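You operate a simulated robot arm through the tools that you are given. There is no shell and no other tool. Be economical: measure what you need, move in short steps, check, and stop when the job is done.

The job below is to be done with a simulated two-armed robot. You get a single attempt, and the scene is never put back.

Task
Shut the grey drawer. Put the steel ring on the top of the wooden table away on the top of the pile of flanges. Take the valve block on the top of the wooden table and put it away on the top of the steel bench. Pick up the measuring jug with one hand, pass it to the other hand and put it on the low shelf of the blue cart. Put the oil can on the green gasket sheet on the top of the steel bench. Open the lower blue drawer, take the silver catch pan from the top of the green cart and put it in the inside of the lower blue drawer, then shut the drawer. Stack the 40 mm stub flange from the top of the black table on top of the 32 mm stub flange. Put the 10 mm shaft key from the top of the blue table on top of the bellows and the 6 mm shaft key on the top of the green table. Put the blue locating pin on the clear half of the low stand away on the top of the steel bench. Put the socket wrench from the top of the red cart on the top of the blue table. Open the upper red drawer. Any order will do. Set down upright: valve block, measuring jug, oil can, blue locating pin.

It is judged by the outcome, as a careful person would: the job done as asked, and still so three seconds after it is handed in. It fails if anything else is knocked over, pushed out of place, dropped, spilled or broken. Flat cloth is picked up by pressing the open fingertips on it (5 to 10 N) and closing them slowly along it; thin cloth reads only 2 to 8 mm in the jaws.

Robot
Two 7-joint arms with two-finger parallel grippers on one trunk, on a base that drives. Base frame: it is fixed to the floor where the robot stands at the start and does not move with it; the origin is under the middle of the robot, x ahead of it, y to its left, z up. Units: m, degrees, N and s.
The left shoulder is at the start at [0.06, 0.189, 1.178], the right one opposite. Places, roughly: bellows [-0.75, -7.25, 0.75]; blue locating pin (3x3x8 cm) [0.1, -5, 0.5]; catch pan [-2.5, -1.25, 0.75]; gasket sheet (13x13x1 cm) [-2.9, -2.5, 0.9]; grey drawer [0.5, 0.2, 0.7]; inside of the lower blue drawer [-2.6, -1.9, 0.6]; low shelf of the blue cart [-0.7, -0.8, 0.2]; lower blue drawer [-2.6, -2, 0.6]; measuring jug [-2.25, -1, 0.75]; oil can (9x13x12 cm) [-2.4, -1.2, 0.9]; shaft key [-1, -7.25, 0.75]; socket wrench [-1.5, -3.25, 1]; steel ring (8x8x2 cm) [0.4, 0.5, 0.8]; stub flange [0, -7.25, 0.75]; top of the blue table [-0.6, -6.7, 0.8]; top of the green table [-3.4, -3.9, 0.8]; top of the pile of flanges (20x20 cm) [1.02, -0.72, 0.2]; top of the steel bench [-2.9, -2.4, 0.8]; upper red drawer [-2.9, -3, 0.7]; valve block (7x4x5 cm) [-0.3, 0.6, 0.8]. Payload 3.43 kg a hand.
The tool frame of a hand sits at the grasp point between the pads (the TCP): z along the fingers, y along the line on which they close. The tips reach 0.03 m beyond it. Largest opening 0.094 m; finger width 0.028, thickness 0.01; the body of the gripper, 0.05 by 0.096 m, starts 0.055 m behind the TCP.
Orientation is told as [roll, pitch, yaw] about the base's x, y, z axes, in that order, counted from this pose: with the fingers straight down and closing along the base's y, the tool's x points along the base's -x, its y along +y and its z along -z.

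Tools
- The arms move only by the tool jog_arm. It takes "left_plan", "right_plan" or both (then of equal length, played together; a hand with none holds still); each is text: rows parted by semicolons, each of 7 numbers parted by spaces: the turn, a rotation vector about the tool's x, y, z in degrees, then the shift along the tool's x, y, z in m, then the finger opening in m, from 0 to 0.094. In form: rx ry rz dx dy dz jaw; .... A call has 1 to 8 rows; each row shifts and turns the commanded pose from where the row before left it, along the tool's axes as they then stand. A row lasts 0.2 s, in which the tool goes at most 0.05 m and 8.6 degrees; a call with a longer step from one row to the next is refused whole, and so is a gripper value outside its range. A pose out of reach is approached as far as the arm can. The call stops where the force on the tool passes 40 N (or 10 N more than at its start, if that is more) or the arm is blocked; 0.2 s more then pass. The fingers move at their own pace (about 0.153 m/s each) and stop on an object; they squeeze with about 41 N. The grip force told is the motor's: it shows also when the fingers shut on nothing. Time passes only in rows, and 0.2 s behind the last, so rows that do not move let the fingers close. It gives the time, the measured TCP pose, the force on the tool (base axes), the opening and the grip force at its end, in the units of the frame above (readings bear some noise), with the torque about the TCP (base axes, N m) and any sound that the robot's microphone picked up.
- Cameras (640 x 400 px; columns grow to the right, rows downward): "scene" is now at [-0.016, 0.0388, 1.7077]; the picture's right is [0.82, -0.58, 0.00], its down [-0.51, -0.72, -0.47] and it looks along [0.27, 0.38, -0.88] (base axes); focal length 253 px, centre (320, 200). "left" rides on the left gripper at [0.076, -0.014, -0.102] in its tool frame; the picture's right is [0.18, 0.98, 0.00], its down [-0.75, 0.14, -0.64] and it looks along [-0.63, 0.12, 0.77] (tool axes); focal length 243 px, centre (320, 200). "right" rides on the right gripper at [0.076, 0.014, -0.103] in its tool frame; the picture's right is [-0.18, 0.98, 0.00], its down [-0.75, -0.14, -0.64] and it looks along [-0.63, -0.12, 0.77] (tool axes); focal length 243 px, centre (320, 200). There is no depth. A picture from a camera that has moved, and an enlarged one, comes with that camera's place and axes in the base frame and with its lens. The place of the scene camera against the robot may be out by one fixed shift of up to 0.018 m in any direction.
- snapshot(camera): a new picture of that camera. No time passes.
- lift_body(by): slides the trunk up (or, below 0, down) by that many m; the arms and the scene camera ride with it, the base frame stays. It gives what a move gives, with no picture.
- drive_base(legs): drives the robot by 1 to 6 legs, each [ahead, left, turn to the left] in m, m and degrees, along the robot's own axes; the way and the turn of a leg run together, so that a leg with both is an arc; at most 1.5 m and 180 degrees a leg. The arms and the cameras ride along, it lands a little off, and it stops where it bumps. It gives what a move gives.
- pan_tilt(pan, tilt): turns the head with the scene camera to pan (to the left, within 86 degrees either way) and tilt (down, from -29 to 69), counted from straight ahead of the robot. It gives what a move gives.
- zoom(camera, box): a new picture of the part [left, top, right, bottom] of that camera's present view, enlarged. No time passes.
- hand_in(): hands the job in; it is judged then, once.

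Work in short steps. Places have to be worked out from the pictures, the camera data and where the tool is seen: move nearer, look again, correct. Check each grasp and each placing, and mend what went wrong. You have 577 turns and 370 pictures in all, those below and enlarged ones among them. Open the grippers and draw the arms clear of the work before you hand the job in, unless the task says otherwise; then end with one line.

The tools are called after "Call:" as name(argument=value, ...) on one line, values as JSON. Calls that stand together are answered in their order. jog_arm: Moves the arms, as the interface text tells. Its arguments: {"type":"object","properties":{"left_plan":{"type":"string"},"right_plan":{"type":"string"}},"required":[]} The other tools are called the same way: lift_body (by) slides the trunk up or down; drive_base (legs) drives the base; pan_tilt (pan, tilt) turns the head that bears the scene camera; snapshot (camera) takes a picture; zoom (camera, box) takes an enlarged picture of a part of a camera's view; hand_in () hands the job in.

At the start:

```text
t: 0.0
left_eef_pos: [0.3077, 0.4189, 1.1146]
left_tcp_rot: [0.0, 0.1, 0.0]
left_force: [0.6, -1.3, 0.1]
left_wrist_torque: [0.01, -0.02, 0.01]
left_width: 0.0941
left_gripper_force: 0.0
right_eef_pos: [0.2817, 0.0519, 1.0536]
right_tcp_rot: [0.0, 0.0, 0.0]
right_force: [0.5, 0.5, 0.3]
right_wrist_torque: [-0.01, -0.01, -0.01]
right_width: 0.0937
right_gripper_force: 0.0
trunk travel left (down, up): [-0.85, 0.14]
robot x, y, heading: [0.0013, -0.0009, 0.2]
head pan, tilt: [54.8, 62.0]
```

scene: 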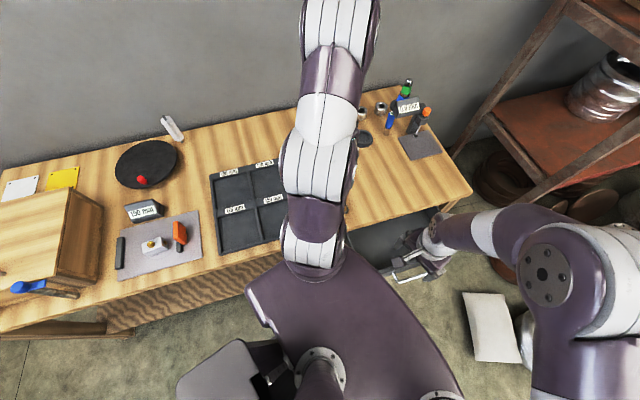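
right: 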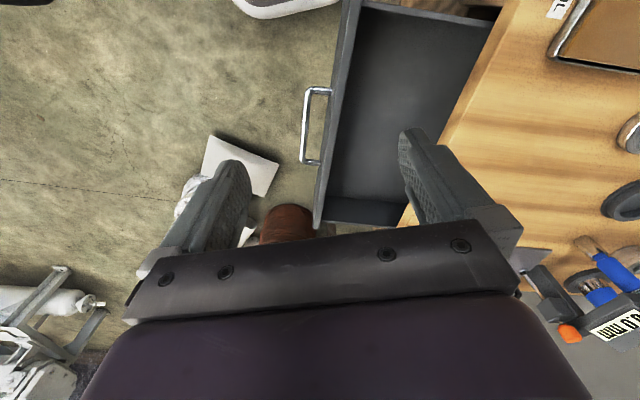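
left: 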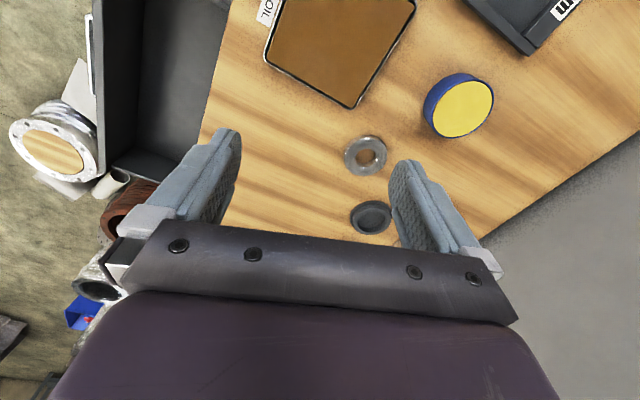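

The drawer front seems to stick out towards -y, and the table runs diagonally on the robot's left. I'll look around with the head first to map the surroundings.

Call:
pan_tilt(pan=20, tilt=45)

Call:
snapshot(camera="scene")

Call:
pan_tilt(pan=-50, tilt=25)

Call:
snapshot(camera="scene")

Call:
pan_tilt(pan=80, tilt=45)

Call:
snapshot(camera="scene")

```text
t: 1.0
left_eef_pos: [0.307, 0.4181, 1.1146]
left_tcp_rot: [0.0, 0.0, 0.0]
left_force: [-0.2, -0.2, 0.6]
left_wrist_torque: [0.01, -0.01, 0.01]
left_width: 0.0943
left_gripper_force: 0.1
right_eef_pos: [0.2825, 0.0523, 1.055]
right_tcp_rot: [0.1, 0.0, 0.1]
right_force: [-0.9, -0.2, -0.4]
right_wrist_torque: [-0.05, 0.0, -0.02]
right_width: 0.0941
right_gripper_force: 0.1
trunk travel left (down, up): [-0.85, 0.14]
robot x, y, heading: [-0.0036, -0.0047, 0.1]
head pan, tilt: [20.0, 45.0]
```

```text
366 pictures are left
camera scene: at [0.0232, 0.0142, 1.7294], right [0.34, -0.94, 0.0], down [-0.66, -0.24, -0.71], along [0.66, 0.24, -0.71], focal length 253 px, centre (320, 200)
```

scene: 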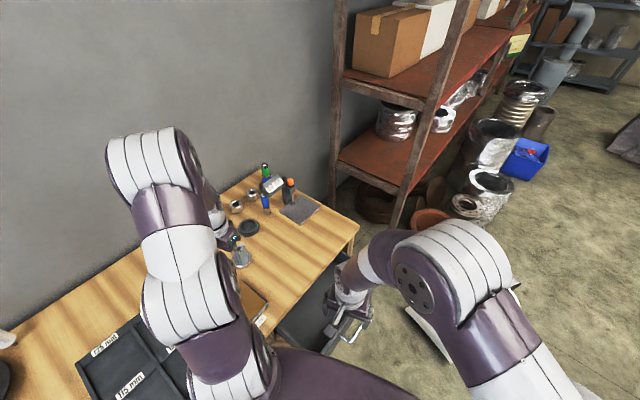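

```text
t: 2.4
left_eef_pos: [0.3077, 0.4191, 1.1149]
left_tcp_rot: [-0.1, -0.1, 0.1]
left_force: [0.2, 0.4, -1.0]
left_wrist_torque: [-0.03, 0.04, 0.01]
left_width: 0.0942
left_gripper_force: 0.1
right_eef_pos: [0.2805, 0.0522, 1.0541]
right_tcp_rot: [0.0, 0.0, 0.0]
right_force: [0.6, 0.5, 0.7]
right_wrist_torque: [-0.01, 0.0, 0.05]
right_width: 0.094
right_gripper_force: 0.1
trunk travel left (down, up): [-0.85, 0.14]
robot x, y, heading: [-0.0004, -0.0027, -0.1]
head pan, tilt: [-50.0, 25.0]
```

```text
365 pictures are left
camera scene: at [0.0062, -0.0843, 1.76], right [-0.77, -0.64, 0.0], down [-0.27, 0.32, -0.91], along [0.58, -0.69, -0.42], focal length 253 px, centre (320, 200)
```

scene: 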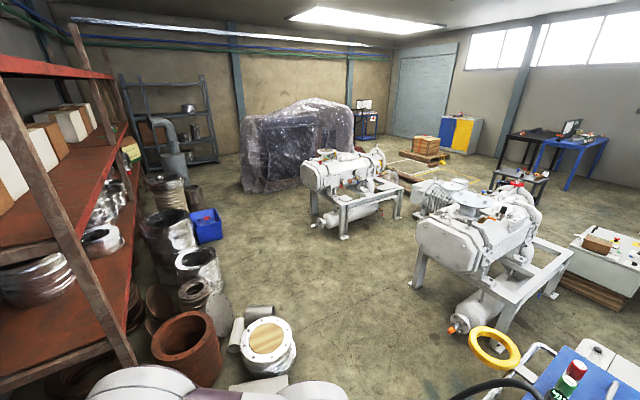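

```text
t: 4.5
left_eef_pos: [0.3076, 0.4194, 1.1145]
left_tcp_rot: [0.0, 0.0, 0.0]
left_force: [0.3, -0.6, -0.2]
left_wrist_torque: [0.02, -0.01, -0.03]
left_width: 0.0941
left_gripper_force: 0.0
right_eef_pos: [0.2809, 0.0521, 1.0537]
right_tcp_rot: [0.0, 0.0, 0.0]
right_force: [0.5, 0.3, -1.6]
right_wrist_torque: [-0.01, 0.02, 0.0]
right_width: 0.0941
right_gripper_force: 0.1
trunk travel left (down, up): [-0.85, 0.14]
robot x, y, heading: [0.0011, 0.001, -0.1]
head pan, tilt: [80.0, 45.0]
```

```text
364 pictures are left
camera scene: at [-0.0389, 0.0663, 1.7295], right [0.98, -0.17, 0.0], down [-0.12, -0.7, -0.71], along [0.12, 0.7, -0.71], focal length 253 px, centre (320, 200)
```

scene: 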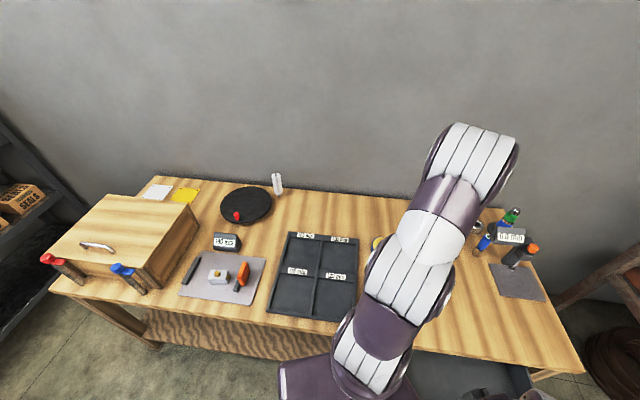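

Table seen. I zoom on the mat with the presumed valve block, and the right side.

Call:
zoom(camera="scene", box=[150, 180, 350, 305])

Call:
zoom(camera="scene", box=[430, 180, 600, 400])

```text
3.20 times, centred on (250, 242) of scene
camera zoom: at [-0.0389, 0.0663, 1.7295], right [0.98, -0.17, 0.0], down [-0.12, -0.7, -0.71], along [0.12, 0.7, -0.71], focal length 810 px, centre (544, 64)
```

zoom: 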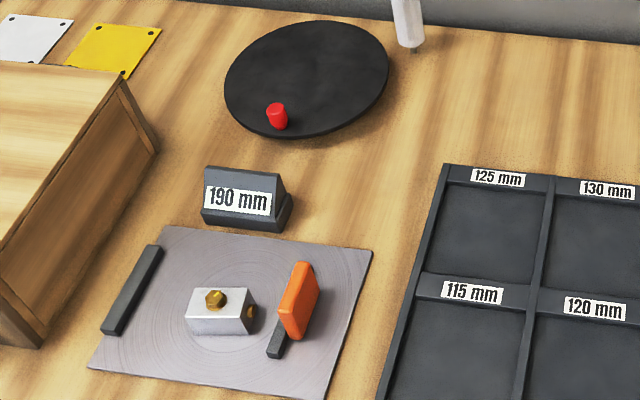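

```text
1.82 times, centred on (515, 290) of scene
camera zoom: at [-0.0389, 0.0663, 1.7295], right [0.98, -0.17, 0.0], down [-0.12, -0.7, -0.71], along [0.12, 0.7, -0.71], focal length 460 px, centre (-34, 36)
```

zoom: 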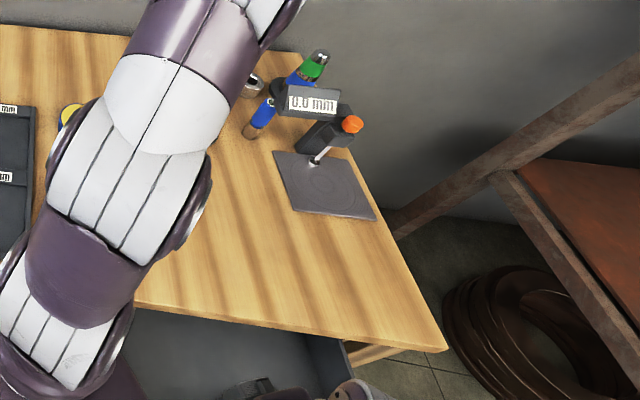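

The valve block is the white block with the brass plug. For the drawer (front about 0.16 m out along the table normal (0.26,0.97), handle about (0.41,0.0,0.66)), I bring the right hand in front of it with fingers shut, and lift the left hand clear.

Call:
jog_arm(left_plan="0 0 0 0 0 -0.045 0.094; 0 0 0 0 0 -0.045 0.094; 0 0 0 0 0 -0.045 0.094; 0 0 0 0 0 -0.045 0.094", right_plan="0 0 0 -0.03 -0.035 0 0; 0 0 0 -0.03 -0.035 0 0; 0 0 0 -0.03 -0.035 0 0; 0 0 0 -0.01 -0.03 0 0")

Call:
lift_body(by=-0.25)

Call:
snapshot(camera="right")

```text
t: 5.5
left_eef_pos: [0.3034, 0.4106, 1.2552]
left_tcp_rot: [-0.2, 0.1, -0.1]
left_force: [-0.2, -0.6, 0.1]
left_wrist_torque: [0.03, -0.01, 0.01]
left_width: 0.0941
left_gripper_force: 0.1
left hand out of reach, approached as far as the arm can: row 4
right_eef_pos: [0.3809, -0.0854, 1.0523]
right_tcp_rot: [0.1, -0.1, 0.0]
right_force: [-0.5, 0.0, -0.4]
right_wrist_torque: [-0.01, 0.02, 0.04]
right_width: 0.0002
right_gripper_force: 32.5
trunk travel left (down, up): [-0.85, 0.14]
robot x, y, heading: [-0.0018, 0.0012, -0.0]
head pan, tilt: [80.0, 45.0]
```

```text
t: 8.1
left_eef_pos: [0.3034, 0.4136, 1.0062]
left_tcp_rot: [0.0, 0.0, 0.0]
left_force: [-0.1, -0.4, -0.6]
left_wrist_torque: [0.04, 0.0, 0.03]
left_width: 0.0939
left_gripper_force: 0.1
right_eef_pos: [0.381, -0.085, 0.8036]
right_tcp_rot: [-0.1, 0.0, 0.0]
right_force: [0.4, 0.3, 0.2]
right_wrist_torque: [0.0, -0.01, 0.01]
right_width: 0.0
right_gripper_force: 33.8
trunk travel left (down, up): [-0.6, 0.39]
robot x, y, heading: [-0.001, -0.0018, -0.1]
head pan, tilt: [80.0, 45.0]
```

```text
361 pictures are left
camera right: at [0.3038, -0.0694, 0.906], right [0.18, 0.98, 0.0], down [0.75, -0.14, 0.64], along [0.63, -0.12, -0.77], focal length 243 px, centre (320, 200)
```

right: 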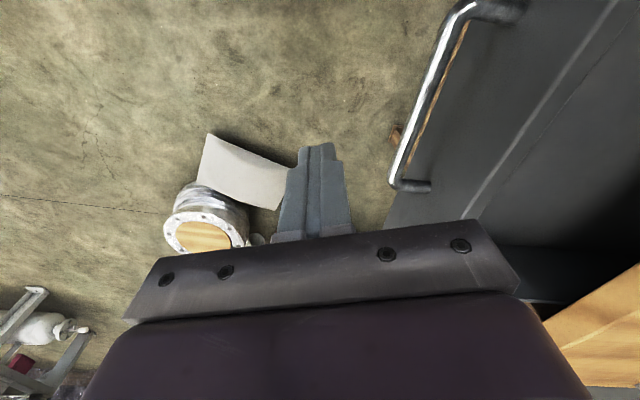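

The handle comes out at z≈0.68, and the hand is squarely in front of it. I lower the hand ~0.11 and start pushing along the table normal.

Call:
jog_arm(right_plan="0 0 0 0 0 0.04 0; 0 0 0 0 0 0.04 0; 0 0 0 0 0 0.032 0; 0 0 0 -0.008 0.03 0 0; 0 0 0 -0.008 0.03 0 0; 0 0 0 -0.008 0.03 0 0")

Call:
snapshot(camera="right")

```text
t: 9.5
left_eef_pos: [0.3033, 0.4137, 1.0036]
left_tcp_rot: [-0.1, 0.0, 0.1]
left_force: [-0.5, 0.9, -1.4]
left_wrist_torque: [-0.03, -0.02, 0.01]
left_width: 0.094
left_gripper_force: 0.1
right_eef_pos: [0.4041, 0.0075, 0.6893]
right_tcp_rot: [-0.1, 0.0, 0.0]
right_force: [-0.8, -0.3, -1.6]
right_wrist_torque: [-0.02, 0.03, 0.0]
right_width: 0.0
right_gripper_force: 33.0
trunk travel left (down, up): [-0.6, 0.39]
robot x, y, heading: [0.0002, -0.0018, 0.1]
head pan, tilt: [80.0, 45.0]
```

```text
360 pictures are left
camera right: at [0.3266, 0.0224, 0.7929], right [0.18, 0.98, 0.0], down [0.75, -0.14, 0.64], along [0.63, -0.12, -0.77], focal length 243 px, centre (320, 200)
```

right: 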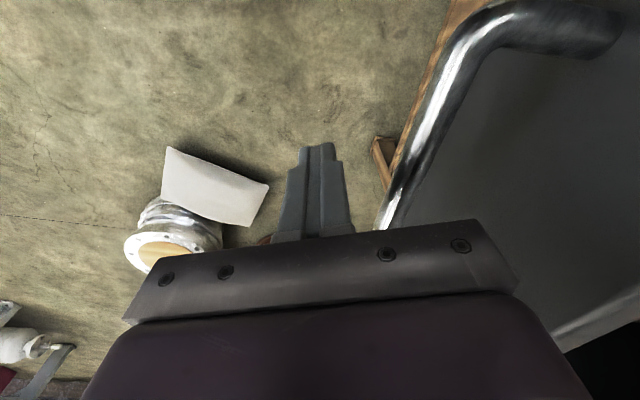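

No contact force yet; I continue pushing along the normal.

Call:
jog_arm(right_plan="0 0 0 -0.008 0.03 0 0; 0 0 0 -0.008 0.03 0 0; 0 0 0 -0.008 0.03 0 0; 0 0 0 -0.008 0.03 0 0; 0 0 0 -0.008 0.03 0 0; 0 0 0 -0.008 0.03 0 0")

Call:
snapshot(camera="right")

```text
t: 10.9
left_eef_pos: [0.3026, 0.4118, 1.0048]
left_tcp_rot: [0.0, 0.1, 0.1]
left_force: [0.1, 0.6, -0.6]
left_wrist_torque: [-0.04, 0.0, 0.0]
left_width: 0.0938
left_gripper_force: 0.1
right_eef_pos: [0.4478, 0.17, 0.692]
right_tcp_rot: [-0.8, 0.5, 0.0]
right_force: [-11.1, -15.8, 11.4]
right_wrist_torque: [2.33, -1.42, 0.11]
right_width: 0.0
right_gripper_force: 33.2
trunk travel left (down, up): [-0.6, 0.39]
robot x, y, heading: [0.001, -0.0008, -0.0]
head pan, tilt: [80.0, 45.0]
stopped in row 6 (right hand): the force on the tool passed its limit at 104 N (the readings are from after the stop); the commanded pose is now the measured one
```

```text
359 pictures are left
camera right: at [0.3715, 0.1848, 0.7953], right [0.19, 0.98, -0.01], down [0.76, -0.13, 0.64], along [0.62, -0.13, -0.77], focal length 243 px, centre (320, 200)
```

right: 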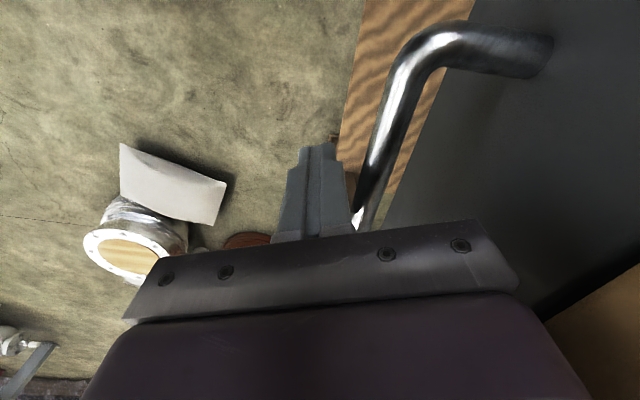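

The push stopped at n≈0.28; the torque suggests that the gripper body touched the table edge. I back off, and look at the drawer.

Call:
jog_arm(right_plan="0 0 0 0.008 -0.03 0 0; 0 0 0 0.008 -0.03 0 0; 0 0 0 0.008 -0.03 0 0; 0 0 0 0.008 -0.03 0 0; 0 0 0 0 0 -0.04 0; 0 0 0 0 0 -0.04 0; 0 0 0 0 0 -0.04 0")

Call:
snapshot(camera="right")

Call:
pan_tilt(pan=50, tilt=69)

Call:
snapshot(camera="scene")

```text
t: 12.5
left_eef_pos: [0.3042, 0.4114, 1.005]
left_tcp_rot: [0.1, 0.0, -0.1]
left_force: [-0.1, 0.2, 0.0]
left_wrist_torque: [0.01, -0.01, -0.01]
left_width: 0.0939
left_gripper_force: 0.1
right_eef_pos: [0.4142, 0.0484, 0.8149]
right_tcp_rot: [-0.7, 0.6, -0.1]
right_force: [0.4, 0.2, 0.0]
right_wrist_torque: [-0.05, 0.03, 0.01]
right_width: 0.0
right_gripper_force: 33.0
trunk travel left (down, up): [-0.6, 0.39]
robot x, y, heading: [0.0009, -0.0007, -0.2]
head pan, tilt: [80.0, 45.0]
```

```text
358 pictures are left
camera right: at [0.3386, 0.0643, 0.9186], right [0.19, 0.98, -0.01], down [0.76, -0.13, 0.64], along [0.62, -0.13, -0.77], focal length 243 px, centre (320, 200)
```

right: 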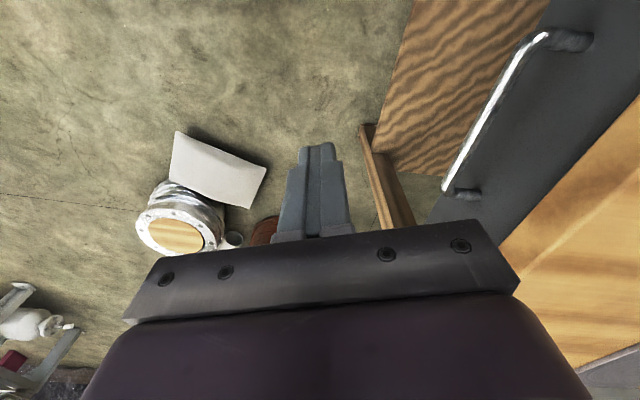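

```text
t: 13.4
left_eef_pos: [0.3039, 0.4111, 1.0051]
left_tcp_rot: [0.0, 0.0, 0.0]
left_force: [0.0, 0.3, 0.0]
left_wrist_torque: [0.01, -0.01, 0.01]
left_width: 0.0939
left_gripper_force: 0.1
right_eef_pos: [0.4154, 0.0485, 0.8143]
right_tcp_rot: [-0.8, 0.6, 0.0]
right_force: [0.0, 0.4, 0.0]
right_wrist_torque: [-0.01, 0.05, -0.03]
right_width: 0.0
right_gripper_force: 33.4
trunk travel left (down, up): [-0.6, 0.39]
robot x, y, heading: [0.0039, 0.0027, -0.0]
head pan, tilt: [50.0, 68.8]
```

```text
357 pictures are left
camera scene: at [-0.0172, 0.0291, 1.4506], right [0.77, -0.64, 0.0], down [-0.6, -0.71, -0.36], along [0.23, 0.28, -0.93], focal length 253 px, centre (320, 200)
```

scene: 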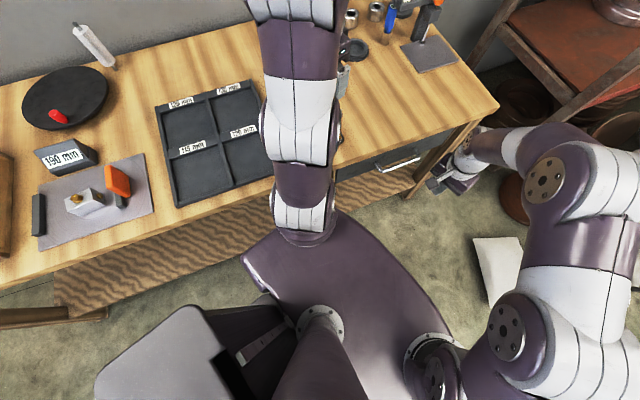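

Call:
zoom(camera="right", box=[420, 0, 640, 260])

Call:
zoom(camera="scene", box=[330, 110, 490, 220])

```text
1.54 times, centred on (530, 130) of right
camera zoom: at [0.3393, 0.0646, 0.9179], right [0.19, 0.98, -0.01], down [0.76, -0.13, 0.64], along [0.62, -0.13, -0.77], focal length 373 px, centre (-3, 308)
```

zoom: 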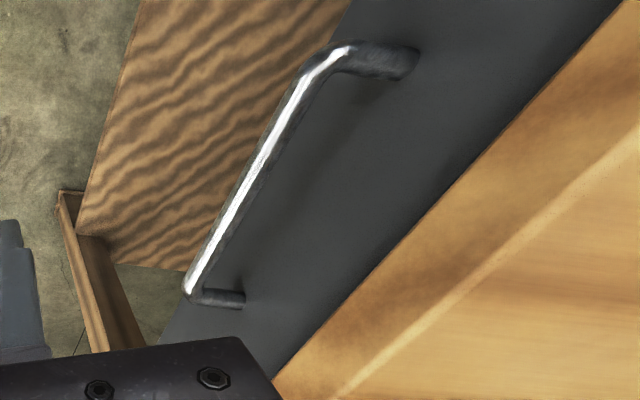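

```text
3.64 times, centred on (410, 165) of scene
camera zoom: at [-0.0172, 0.0291, 1.4506], right [0.77, -0.64, 0.0], down [-0.6, -0.71, -0.36], along [0.23, 0.28, -0.93], focal length 921 px, centre (-7, 327)
```

zoom: 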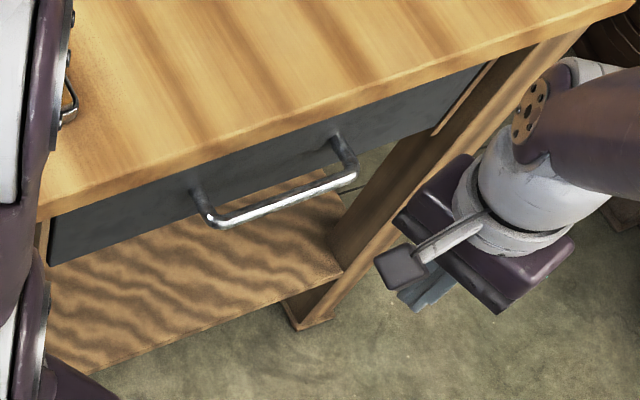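

It looks nearly shut. To be sure, I tilt the fingers forward so that they and not the gripper body touch, and press the handle again.

Call:
jog_arm(right_plan="-8 0 0 0 0 0 0; -8 0 0 0 0 0 0; -8 0 0 0 0 0 0; -8 0 0 0 0 0 0; 0 0 0 0 -0.0212 0.0339 0; 0 0 0 0 -0.0212 0.0339 0; 0 0 0 0 -0.0212 0.0339 0")

Call:
jog_arm(right_plan="0 0 0 -0.008 0.0254 0.0159 0; 0 0 0 -0.008 0.0254 0.0159 0; 0 0 0 -0.008 0.0254 0.0159 0; 0 0 0 -0.003 0.01 0.006 0; 0 0 0 -0.003 0.01 0.006 0; 0 0 0 -0.003 0.01 0.006 0; 0 0 0 -0.003 0.01 0.006 0")

Call:
zoom(camera="scene", box=[330, 110, 490, 220])

```text
t: 15.0
left_eef_pos: [0.3042, 0.412, 1.0051]
left_tcp_rot: [0.0, 0.0, 0.1]
left_force: [0.4, -0.7, 0.6]
left_wrist_torque: [0.01, 0.0, 0.04]
left_width: 0.0941
left_gripper_force: 0.0
right_eef_pos: [0.4169, 0.0494, 0.6919]
right_tcp_rot: [31.4, 0.6, -0.1]
right_force: [-0.7, 1.2, -0.3]
right_wrist_torque: [0.0, 0.03, -0.01]
right_width: 0.0001
right_gripper_force: 33.2
trunk travel left (down, up): [-0.6, 0.39]
robot x, y, heading: [-0.0003, 0.0014, 0.1]
head pan, tilt: [50.0, 68.8]
```

```text
t: 16.6
left_eef_pos: [0.3048, 0.409, 1.0047]
left_tcp_rot: [0.0, 0.1, -0.1]
left_force: [0.5, -0.1, 0.0]
left_wrist_torque: [-0.01, -0.02, 0.01]
left_width: 0.094
left_gripper_force: 0.1
right_eef_pos: [0.4468, 0.1707, 0.6861]
right_tcp_rot: [30.7, 1.1, -0.5]
right_force: [-5.0, -19.6, 0.9]
right_wrist_torque: [0.07, -0.01, -0.21]
right_width: 0.0
right_gripper_force: 33.3
trunk travel left (down, up): [-0.6, 0.39]
robot x, y, heading: [-0.0001, -0.0049, -0.1]
head pan, tilt: [50.0, 68.8]
stopped in row 7 (right hand): the force on the tool passed its limit at 53 N (the readings are from after the stop); the commanded pose is now the measured one
```

```text
3.64 times, centred on (410, 165) of scene
camera zoom: at [-0.017, 0.0278, 1.4505], right [0.76, -0.65, 0.0], down [-0.6, -0.71, -0.36], along [0.23, 0.28, -0.93], focal length 921 px, centre (-7, 327)
```

zoom: 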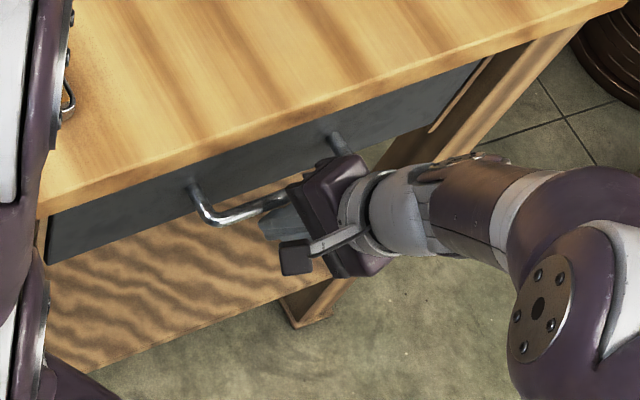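

Firm contact on the handle at 53 N with no more travel: the drawer is shut. I back the right hand off and up, and look with the left camera for the ring.

Call:
jog_arm(right_plan="0 0 0 0.008 -0.0254 -0.0159 0; 0 0 0 0.008 -0.0254 -0.0159 0; 0 0 0 0.008 -0.0254 -0.0159 0; 0 0 0 0.008 -0.0254 -0.0159 0; 8 0 0 0 0.02 -0.03 0; 8 0 0 0 0.015 -0.035 0; 8 0 0 0 0 -0.035 0; 7 0 0 0 0 -0.035 0")

Call:
snapshot(camera="left")

```text
t: 18.4
left_eef_pos: [0.3032, 0.4114, 1.0042]
left_tcp_rot: [0.0, 0.0, -0.2]
left_force: [-0.3, -0.1, -0.7]
left_wrist_torque: [-0.05, 0.02, 0.02]
left_width: 0.0943
left_gripper_force: 0.1
right_eef_pos: [0.4169, 0.0429, 0.8331]
right_tcp_rot: [-0.3, 0.9, -0.5]
right_force: [-0.4, -0.4, -0.4]
right_wrist_torque: [-0.03, 0.01, 0.01]
right_width: 0.0
right_gripper_force: 33.1
trunk travel left (down, up): [-0.6, 0.39]
robot x, y, heading: [-0.0017, 0.0005, -0.1]
head pan, tilt: [50.0, 68.8]
```

```text
353 pictures are left
camera left: at [0.2266, 0.396, 1.1067], right [-0.18, 0.98, 0.0], down [0.75, 0.14, 0.64], along [0.63, 0.12, -0.77], focal length 243 px, centre (320, 200)
```

left: 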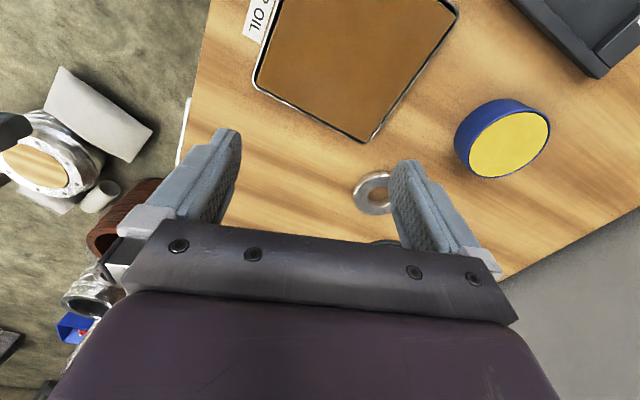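

Triangulating the ring: about (0.455, 0.54, 0.78). I move the left hand above it to ~0.87 and check.

Call:
jog_arm(left_plan="0 0 0 -0.0253 0.0215 0.02 0.094; 0 0 0 -0.0253 0.0215 0.02 0.094; 0 0 0 -0.0253 0.0215 0.02 0.094; 0 0 0 -0.0253 0.0215 0.02 0.094; 0 0 0 -0.0253 0.0215 0.02 0.094; 0 0 0 -0.0253 0.0215 0.02 0.094; 0 0 0 0 0 0 0.094")

Call:
snapshot(camera="left")

```text
t: 20.0
left_eef_pos: [0.4427, 0.5272, 0.8713]
left_tcp_rot: [0.2, -0.1, -0.3]
left_force: [-0.2, 0.0, 0.4]
left_wrist_torque: [-0.01, 0.0, 0.0]
left_width: 0.0941
left_gripper_force: 0.1
left hand out of reach, approached as far as the arm can: row 5, 6
right_eef_pos: [0.4184, 0.0423, 0.8336]
right_tcp_rot: [0.0, 0.9, -0.4]
right_force: [-0.8, -0.5, -0.1]
right_wrist_torque: [-0.01, -0.04, 0.0]
right_width: 0.0001
right_gripper_force: 33.1
trunk travel left (down, up): [-0.6, 0.39]
robot x, y, heading: [0.0021, -0.0029, -0.0]
head pan, tilt: [50.0, 68.8]
```

```text
352 pictures are left
camera left: at [0.3658, 0.5119, 0.9738], right [-0.18, 0.98, 0.0], down [0.75, 0.14, 0.64], along [0.63, 0.12, -0.77], focal length 243 px, centre (320, 200)
```

left: 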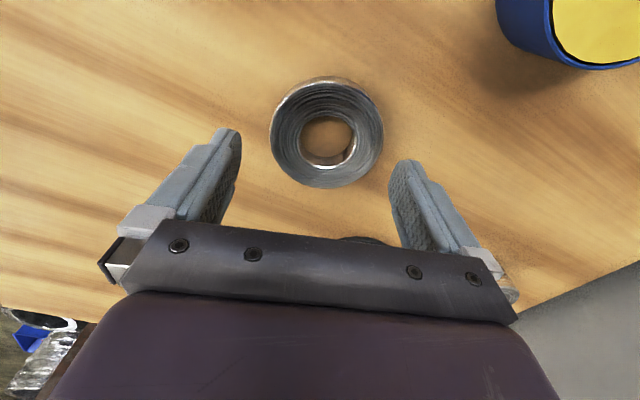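

Ring top is ~0.81 with centre ≈(0.438,0.531). I centre and descend gently until the tips are near the table, then close.

Call:
jog_arm(left_plan="0 0 0 0.004 0.003 0.02 0.094; 0 0 0 0 0 0.02 0.094; 0 0 0 0 0 0 0.094")

Call:
snapshot(camera="left")

```text
t: 20.8
left_eef_pos: [0.4386, 0.5315, 0.8321]
left_tcp_rot: [0.1, -0.1, -0.1]
left_force: [0.1, -0.6, 0.0]
left_wrist_torque: [0.0, 0.03, 0.0]
left_width: 0.0939
left_gripper_force: 0.0
right_eef_pos: [0.4168, 0.0433, 0.8332]
right_tcp_rot: [-0.2, 0.9, -0.4]
right_force: [0.6, -0.4, 0.1]
right_wrist_torque: [0.03, -0.03, 0.02]
right_width: 0.0
right_gripper_force: 33.0
trunk travel left (down, up): [-0.6, 0.39]
robot x, y, heading: [0.0009, -0.0015, -0.1]
head pan, tilt: [50.0, 68.8]
```

```text
351 pictures are left
camera left: at [0.3619, 0.5155, 0.934], right [-0.18, 0.98, 0.0], down [0.75, 0.14, 0.64], along [0.63, 0.12, -0.77], focal length 243 px, centre (320, 200)
```

left: 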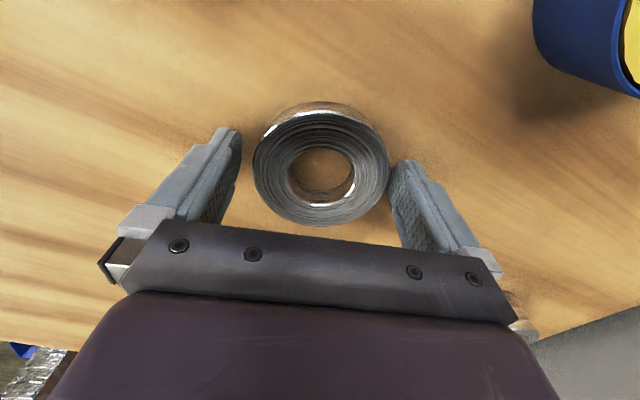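

Ring centre ≈(0.4355,0.530), top 0.812. I go down ~10 mm more and close.

Call:
jog_arm(left_plan="0 0 0 0.003 -0.001 0.005 0.094; 0 0 0 0 0 0.004 0.094; 0 0 0 0 0 0 0.094")

Call:
jog_arm(left_plan="0 0 0 0 0 0 0.07; 0 0 0 0 0 0 0.07; 0 0 0 0 0 0 0.07")

Call:
snapshot(camera="left")

```text
t: 21.5
left_eef_pos: [0.4363, 0.5303, 0.8299]
left_tcp_rot: [0.5, -0.6, -0.2]
left_force: [-4.3, -5.8, 17.7]
left_wrist_torque: [-1.15, 0.4, -0.26]
left_width: 0.0942
left_gripper_force: 0.0
right_eef_pos: [0.4156, 0.0425, 0.8334]
right_tcp_rot: [0.1, 0.8, -0.5]
right_force: [-0.4, -0.3, -0.3]
right_wrist_torque: [-0.03, 0.0, 0.01]
right_width: 0.0001
right_gripper_force: 33.0
trunk travel left (down, up): [-0.6, 0.39]
robot x, y, heading: [-0.0018, -0.0035, -0.3]
head pan, tilt: [50.0, 68.8]
stopped in row 3 (left hand): the force on the tool passed its limit at 43 N (the readings are from after the stop); the commanded pose is now the measured one
```

```text
t: 22.3
left_eef_pos: [0.4373, 0.5288, 0.831]
left_tcp_rot: [0.7, -0.7, -0.2]
left_force: [-2.2, -14.9, 26.2]
left_wrist_torque: [-1.84, 0.35, 0.01]
left_width: 0.0833
left_gripper_force: 40.6
right_eef_pos: [0.4158, 0.0393, 0.8352]
right_tcp_rot: [0.1, 0.7, -0.5]
right_force: [0.4, -0.3, -0.5]
right_wrist_torque: [0.04, 0.02, -0.01]
right_width: 0.0001
right_gripper_force: 32.9
trunk travel left (down, up): [-0.6, 0.39]
robot x, y, heading: [-0.001, -0.0002, -0.2]
head pan, tilt: [50.0, 68.8]
```

```text
350 pictures are left
camera left: at [0.3599, 0.512, 0.9315], right [-0.18, 0.98, 0.01], down [0.75, 0.13, 0.65], along [0.64, 0.12, -0.76], focal length 243 px, centre (320, 200)
```

left: 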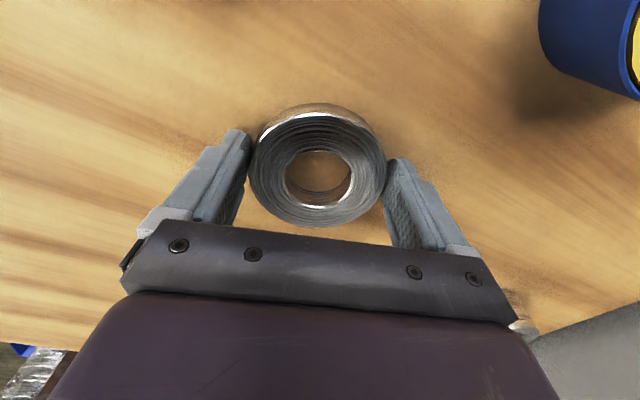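

The table surface is at z≈0.80, and the ring is gripped (0.083 m, 40 N). I lift it and check.

Call:
jog_arm(left_plan="0 0 0 0 0 -0.02 0.07; 0 0 0 0 0 -0.04 0.07; 0 0 0 0 0 -0.04 0.07; 0 0 0 0 0 0 0.07")

Call:
snapshot(camera="left")

```text
t: 23.3
left_eef_pos: [0.4222, 0.5165, 0.9091]
left_tcp_rot: [0.4, -0.5, -0.1]
left_force: [-0.2, 0.6, -4.9]
left_wrist_torque: [-0.01, 0.05, 0.01]
left_width: 0.0834
left_gripper_force: 41.0
left hand out of reach, approached as far as the arm can: row 2, 3
right_eef_pos: [0.4192, 0.0436, 0.8319]
right_tcp_rot: [-0.2, 0.9, -0.6]
right_force: [-0.1, 0.3, 0.0]
right_wrist_torque: [0.0, 0.01, 0.02]
right_width: 0.0001
right_gripper_force: 32.6
trunk travel left (down, up): [-0.6, 0.39]
robot x, y, heading: [0.0017, -0.0011, -0.1]
head pan, tilt: [50.0, 68.8]
```

```text
349 pictures are left
camera left: at [0.3452, 0.5003, 1.01], right [-0.18, 0.98, 0.01], down [0.75, 0.13, 0.65], along [0.64, 0.12, -0.76], focal length 243 px, centre (320, 200)
```

left: 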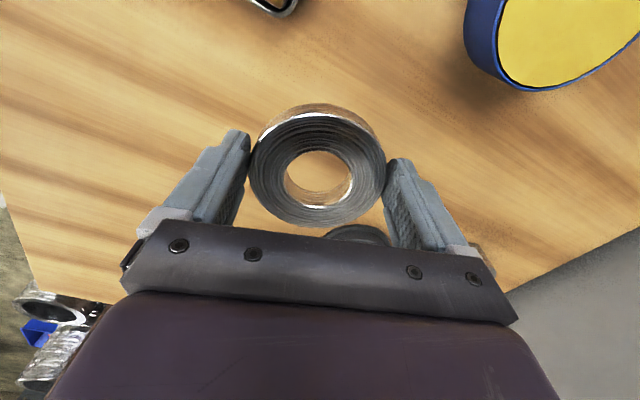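

Ring held. I draw the left hand in, raise it a bit, tuck the right hand, and look toward the pile.

Call:
jog_arm(left_plan="0 0 0 0.035 -0.025 -0.015 0.07; 0 0 0 0.035 -0.025 -0.015 0.07; 0 0 0 0.035 -0.03 -0.015 0.07; 0 0 0 0.035 -0.03 -0.015 0.07; 0 0 0 0 -0.03 0 0.07; 0 0 0 0 -0.03 0 0.07", right_plan="0 0 0 0.035 -0.03 -0.01 0; 0 0 0 0.035 -0.03 -0.01 0; 0 0 0 0.035 -0.03 -0.01 0; 0 0 0 0.03 -0.03 -0.01 0; 0 0 0 0 -0.03 0 0; 0 0 0 0 -0.03 0 0")

Call:
pan_tilt(pan=-35, tilt=45)

Call:
snapshot(camera="scene")

```text
t: 24.7
left_eef_pos: [0.2783, 0.3449, 0.9676]
left_tcp_rot: [0.4, -0.6, -0.1]
left_force: [0.2, -0.2, -4.2]
left_wrist_torque: [-0.01, 0.02, -0.01]
left_width: 0.0832
left_gripper_force: 40.9
right_eef_pos: [0.2797, -0.1387, 0.8759]
right_tcp_rot: [0.0, 0.8, -0.4]
right_force: [-0.8, -0.4, 0.1]
right_wrist_torque: [0.03, -0.05, 0.02]
right_width: 0.0
right_gripper_force: 32.8
trunk travel left (down, up): [-0.6, 0.39]
robot x, y, heading: [0.0014, -0.0003, -0.1]
head pan, tilt: [50.0, 68.8]
```

```text
t: 26.3
left_eef_pos: [0.2794, 0.3468, 0.9679]
left_tcp_rot: [0.4, -0.5, 0.0]
left_force: [-0.6, -0.3, -4.3]
left_wrist_torque: [-0.02, 0.03, -0.01]
left_width: 0.0833
left_gripper_force: 40.3
right_eef_pos: [0.2818, -0.1387, 0.8749]
right_tcp_rot: [-0.2, 1.0, -0.4]
right_force: [0.7, 0.2, -0.7]
right_wrist_torque: [-0.02, 0.01, 0.02]
right_width: 0.0003
right_gripper_force: 33.0
trunk travel left (down, up): [-0.6, 0.39]
robot x, y, heading: [0.0006, -0.0022, -0.2]
head pan, tilt: [-35.0, 45.0]
```

```text
348 pictures are left
camera scene: at [0.0137, -0.0606, 1.4794], right [-0.58, -0.82, 0.0], down [-0.58, 0.41, -0.71], along [0.58, -0.41, -0.71], focal length 253 px, centre (320, 200)
```

scene: 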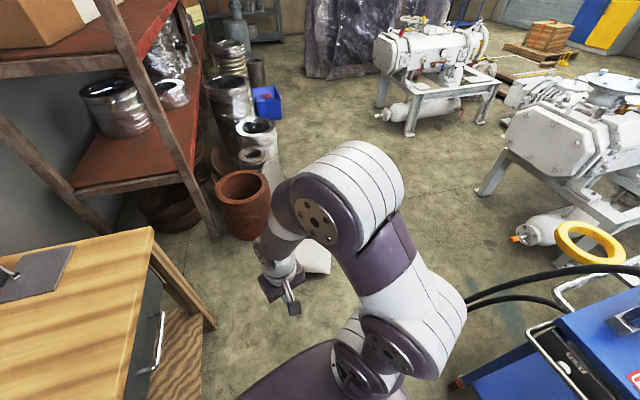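

Path looks clear going ahead-right, with the blue cart behind to the right. I drive diagonally away from the table, then sideways toward the pile.

Call:
drive_base(legs=[[0.4, -0.2, 0], [0.05, -0.5, 0]])

Call:
pan_tilt(pan=0, tilt=55)

Call:
snapshot(camera="scene")

```text
t: 30.4
left_eef_pos: [0.6151, 0.0474, 0.9677]
left_tcp_rot: [0.4, -0.4, 7.1]
left_force: [-0.7, -0.6, -3.6]
left_wrist_torque: [0.05, 0.02, 0.0]
left_width: 0.0832
left_gripper_force: 41.4
right_eef_pos: [0.6772, -0.4324, 0.8756]
right_tcp_rot: [0.1, 0.7, 6.7]
right_force: [-0.5, 0.1, -0.2]
right_wrist_torque: [0.05, 0.01, 0.01]
right_width: 0.0
right_gripper_force: 33.2
trunk travel left (down, up): [-0.6, 0.39]
robot x, y, heading: [0.3814, -0.3292, 6.8]
head pan, tilt: [-35.0, 45.0]
stopped in leg 2: the robot was blocked; the commanded pose is now the measured one
```

```text
t: 31.4
left_eef_pos: [0.6177, 0.0493, 0.9669]
left_tcp_rot: [0.4, -0.4, 6.9]
left_force: [0.6, -0.8, -5.0]
left_wrist_torque: [0.0, 0.04, 0.0]
left_width: 0.0833
left_gripper_force: 41.3
right_eef_pos: [0.6779, -0.4314, 0.8759]
right_tcp_rot: [0.0, 0.8, 6.7]
right_force: [-0.9, 0.7, -1.1]
right_wrist_torque: [0.03, -0.01, 0.01]
right_width: 0.0
right_gripper_force: 33.3
trunk travel left (down, up): [-0.6, 0.39]
robot x, y, heading: [0.3826, -0.33, 6.7]
head pan, tilt: [0.0, 55.0]
```

```text
347 pictures are left
camera scene: at [0.4009, -0.342, 1.466], right [0.12, -0.99, 0.0], down [-0.81, -0.1, -0.57], along [0.57, 0.07, -0.82], focal length 253 px, centre (320, 200)
```

scene: 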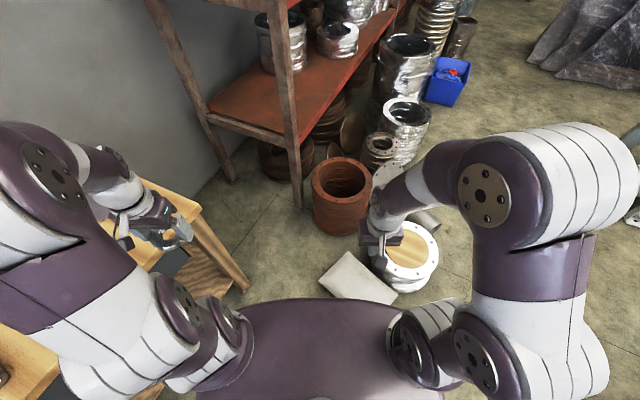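

Something blocked the sideways move at the front right. I look there.

Call:
pan_tilt(pan=-55, tilt=62)

Call:
snapshot(camera="scene")

Call:
snapshot(camera="right")

```text
t: 32.6
left_eef_pos: [0.6165, 0.0478, 0.9673]
left_tcp_rot: [0.5, -0.3, 7.0]
left_force: [0.1, 0.4, -5.3]
left_wrist_torque: [0.01, -0.01, 0.03]
left_width: 0.0832
left_gripper_force: 41.4
right_eef_pos: [0.6784, -0.4295, 0.875]
right_tcp_rot: [0.0, 0.9, 6.7]
right_force: [0.2, -0.5, 0.4]
right_wrist_torque: [0.0, 0.02, 0.0]
right_width: 0.0
right_gripper_force: 33.2
trunk travel left (down, up): [-0.6, 0.39]
robot x, y, heading: [0.3836, -0.3295, 7.0]
head pan, tilt: [-55.0, 62.0]
```

```text
346 pictures are left
camera scene: at [0.3724, -0.3981, 1.4577], right [-0.74, -0.67, 0.0], down [-0.59, 0.66, -0.47], along [0.31, -0.35, -0.88], focal length 253 px, centre (320, 200)
```

scene: 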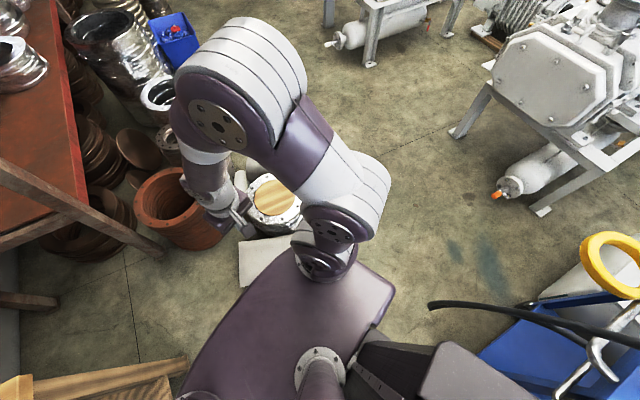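

```text
345 pictures are left
camera right: at [0.6022, -0.4247, 0.9798], right [0.07, 1.0, 0.0], down [0.77, -0.05, 0.63], along [0.63, -0.05, -0.78], focal length 243 px, centre (320, 200)
```

right: 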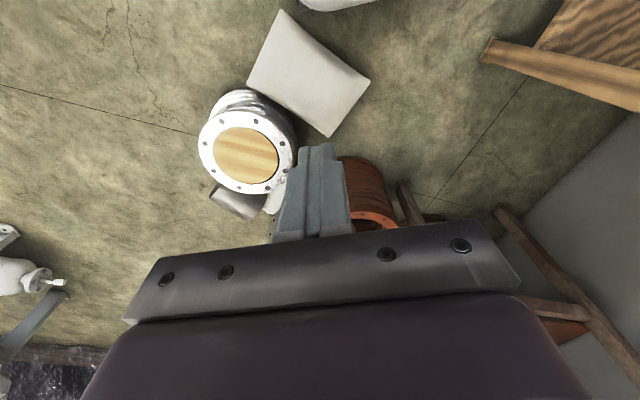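

The base touched the white slab (sack) corner at about (0.62,-0.55). I need the corridor between it and the blue cart, so I look right toward the cart.

Call:
drive_base(legs=[[0, 0.06, -7]])

Call:
pan_tilt(pan=-86, tilt=50)

Call:
snapshot(camera="scene")

Call:
snapshot(camera="right")

```text
t: 33.6
left_eef_pos: [0.6574, 0.0792, 0.9667]
left_tcp_rot: [0.3, -0.4, 0.0]
left_force: [1.1, 1.1, -5.4]
left_wrist_torque: [-0.01, -0.01, 0.01]
left_width: 0.0834
left_gripper_force: 41.6
right_eef_pos: [0.6587, -0.406, 0.8766]
right_tcp_rot: [-0.1, 1.0, -0.3]
right_force: [-0.6, -0.3, -0.4]
right_wrist_torque: [-0.06, 0.0, 0.01]
right_width: 0.0
right_gripper_force: 33.3
trunk travel left (down, up): [-0.6, 0.39]
robot x, y, heading: [0.3807, -0.2712, -0.0]
head pan, tilt: [-55.0, 62.0]
```

```text
t: 34.5
left_eef_pos: [0.6572, 0.0766, 0.9672]
left_tcp_rot: [0.3, -0.4, 0.1]
left_force: [0.1, 0.9, -5.9]
left_wrist_torque: [0.03, 0.03, 0.03]
left_width: 0.0832
left_gripper_force: 40.6
right_eef_pos: [0.6609, -0.4053, 0.8757]
right_tcp_rot: [-0.1, 0.8, -0.3]
right_force: [-0.2, -1.2, 0.0]
right_wrist_torque: [0.01, -0.02, -0.01]
right_width: 0.0001
right_gripper_force: 33.2
trunk travel left (down, up): [-0.6, 0.39]
robot x, y, heading: [0.3792, -0.2677, -0.2]
head pan, tilt: [-85.9, 50.0]
```

```text
344 pictures are left
camera scene: at [0.3309, -0.3603, 1.4726], right [-1.0, -0.07, 0.0], down [-0.05, 0.76, -0.64], along [0.05, -0.64, -0.77], focal length 253 px, centre (320, 200)
```

scene: 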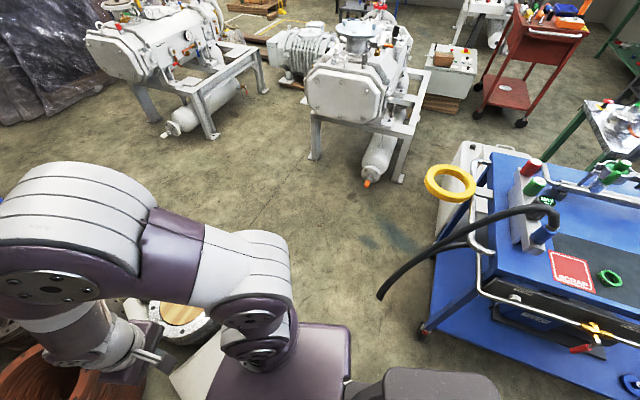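

```text
343 pictures are left
camera right: at [0.5855, -0.3911, 0.9798], right [0.19, 0.98, 0.0], down [0.76, -0.14, 0.63], along [0.62, -0.12, -0.78], focal length 243 px, centre (320, 200)
```

right: 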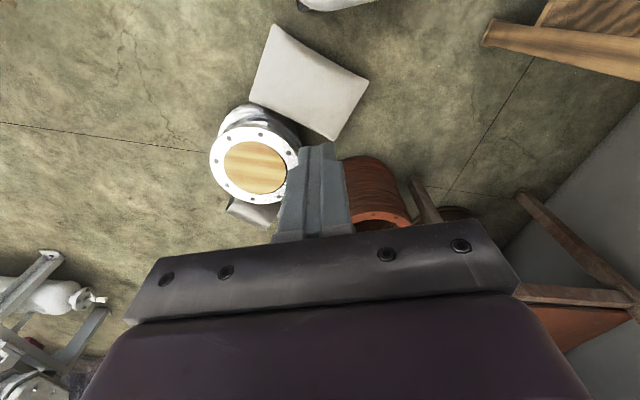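

The gap between slab corner (x≈0.62) and the cart's caster (x≈-0.16) is wide enough for the base; the hanging hose may be near x≈0.15. I raise the trunk so the torso rides above the cart, and slide through at x≈0.35.

Call:
lift_body(by=0.25)

Call:
drive_base(legs=[[-0.035, 0, 0], [0, -0.45, 0]])

Call:
snapshot(camera="scene")

Call:
snapshot(camera="right")

```text
t: 37.1
left_eef_pos: [0.6579, 0.0778, 1.2166]
left_tcp_rot: [0.3, -0.5, 0.0]
left_force: [1.0, -0.3, -4.9]
left_wrist_torque: [0.0, 0.02, 0.01]
left_width: 0.0836
left_gripper_force: 41.2
right_eef_pos: [0.6608, -0.4062, 1.1249]
right_tcp_rot: [-0.1, 0.9, -0.3]
right_force: [0.2, -0.6, 0.2]
right_wrist_torque: [-0.01, -0.02, 0.0]
right_width: 0.0
right_gripper_force: 33.0
trunk travel left (down, up): [-0.85, 0.14]
robot x, y, heading: [0.3758, -0.2695, -0.3]
head pan, tilt: [-85.9, 50.0]
```

```text
t: 40.3
left_eef_pos: [0.6214, -0.37, 1.2166]
left_tcp_rot: [0.3, -0.4, 0.4]
left_force: [0.8, 0.9, -4.2]
left_wrist_torque: [0.01, 0.09, 0.0]
left_width: 0.0833
left_gripper_force: 40.9
right_eef_pos: [0.6296, -0.8526, 1.1267]
right_tcp_rot: [-0.1, 0.9, 0.1]
right_force: [0.2, -0.4, 0.4]
right_wrist_torque: [0.0, -0.02, 0.01]
right_width: 0.0
right_gripper_force: 33.0
trunk travel left (down, up): [-0.85, 0.14]
robot x, y, heading: [0.3485, -0.7209, 0.3]
head pan, tilt: [-85.9, 50.0]
```

```text
342 pictures are left
camera scene: at [0.2979, -0.8093, 1.7226], right [-1.0, -0.08, 0.0], down [-0.06, 0.76, -0.64], along [0.05, -0.64, -0.77], focal length 253 px, centre (320, 200)
```

scene: 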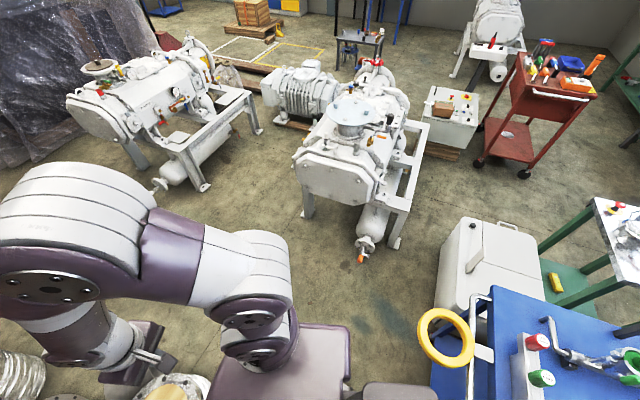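

```text
341 pictures are left
camera right: at [0.5528, -0.8386, 1.2299], right [0.18, 0.98, 0.0], down [0.76, -0.14, 0.63], along [0.62, -0.12, -0.78], focal length 243 px, centre (320, 200)
```

right: 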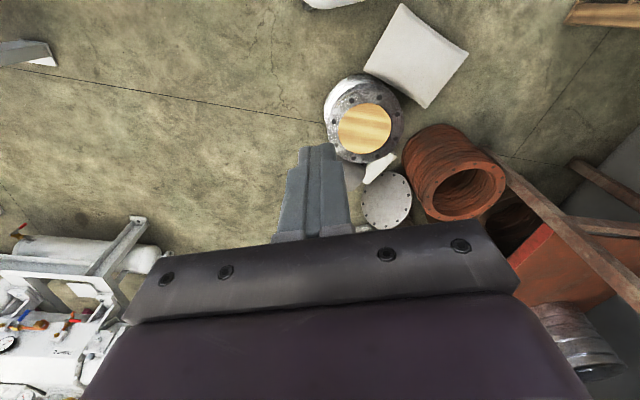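

Through the gap. Pile top centre is ≈(1.01,-0.73). I drive to about (0.5,-1.0) so that the pile lies ahead-left.

Call:
drive_base(legs=[[0, -0.28, 0], [0.15, 0, 0]])

Call:
pan_tilt(pan=10, tilt=55)

Call:
jog_arm(right_plan="0 0 0 0.0 -0.03 -0.04 0; 0 0 0 0 -0.03 -0.04 0; 0 0 0 0 -0.03 -0.04 0; 0 0 0 0 -0.03 -0.04 0")

Call:
snapshot(camera="scene")

```text
t: 43.2
left_eef_pos: [0.7717, -0.647, 1.2171]
left_tcp_rot: [0.3, -0.4, 0.7]
left_force: [-1.3, -0.2, -4.7]
left_wrist_torque: [0.03, 0.02, 0.01]
left_width: 0.083
left_gripper_force: 40.7
right_eef_pos: [0.7801, -1.1313, 1.1259]
right_tcp_rot: [-0.1, 0.6, 0.3]
right_force: [0.2, -0.8, 0.2]
right_wrist_torque: [-0.03, 0.01, 0.02]
right_width: 0.0004
right_gripper_force: 33.5
trunk travel left (down, up): [-0.85, 0.14]
robot x, y, heading: [0.4975, -0.9975, 0.7]
head pan, tilt: [-85.9, 50.0]
```

```text
t: 44.9
left_eef_pos: [0.7735, -0.648, 1.2181]
left_tcp_rot: [0.3, -0.5, 0.7]
left_force: [0.9, 0.0, -5.3]
left_wrist_torque: [-0.01, 0.01, -0.04]
left_width: 0.0831
left_gripper_force: 40.9
right_eef_pos: [0.7837, -1.1308, 1.1257]
right_tcp_rot: [-0.1, 0.8, 0.4]
right_force: [-0.6, -0.1, 0.1]
right_wrist_torque: [-0.02, -0.04, 0.07]
right_width: 0.0
right_gripper_force: 32.9
trunk travel left (down, up): [-0.85, 0.14]
robot x, y, heading: [0.5018, -0.9994, 0.6]
head pan, tilt: [10.0, 55.0]
```

```text
t: 45.9
left_eef_pos: [0.7753, -0.649, 1.2167]
left_tcp_rot: [0.3, -0.3, 0.8]
left_force: [0.6, 0.9, -5.0]
left_wrist_torque: [0.01, 0.06, -0.01]
left_width: 0.0831
left_gripper_force: 40.5
right_eef_pos: [0.7885, -1.2531, 1.2617]
right_tcp_rot: [0.2, 1.1, 0.4]
right_force: [0.4, -1.2, 0.1]
right_wrist_torque: [0.03, 0.0, -0.01]
right_width: 0.0
right_gripper_force: 33.1
right hand out of reach, approached as far as the arm can: row 4
trunk travel left (down, up): [-0.85, 0.14]
robot x, y, heading: [0.4982, -0.9984, 0.6]
head pan, tilt: [10.0, 55.0]
```

```text
340 pictures are left
camera scene: at [0.519, -1.0005, 1.7159], right [0.18, -0.98, 0.0], down [-0.81, -0.15, -0.57], along [0.56, 0.11, -0.82], focal length 253 px, centre (320, 200)
```

scene: 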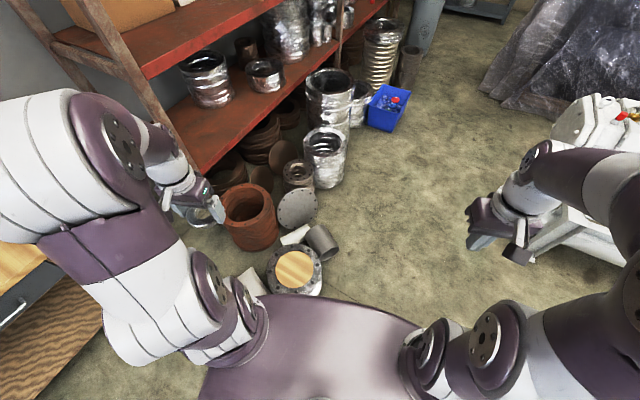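

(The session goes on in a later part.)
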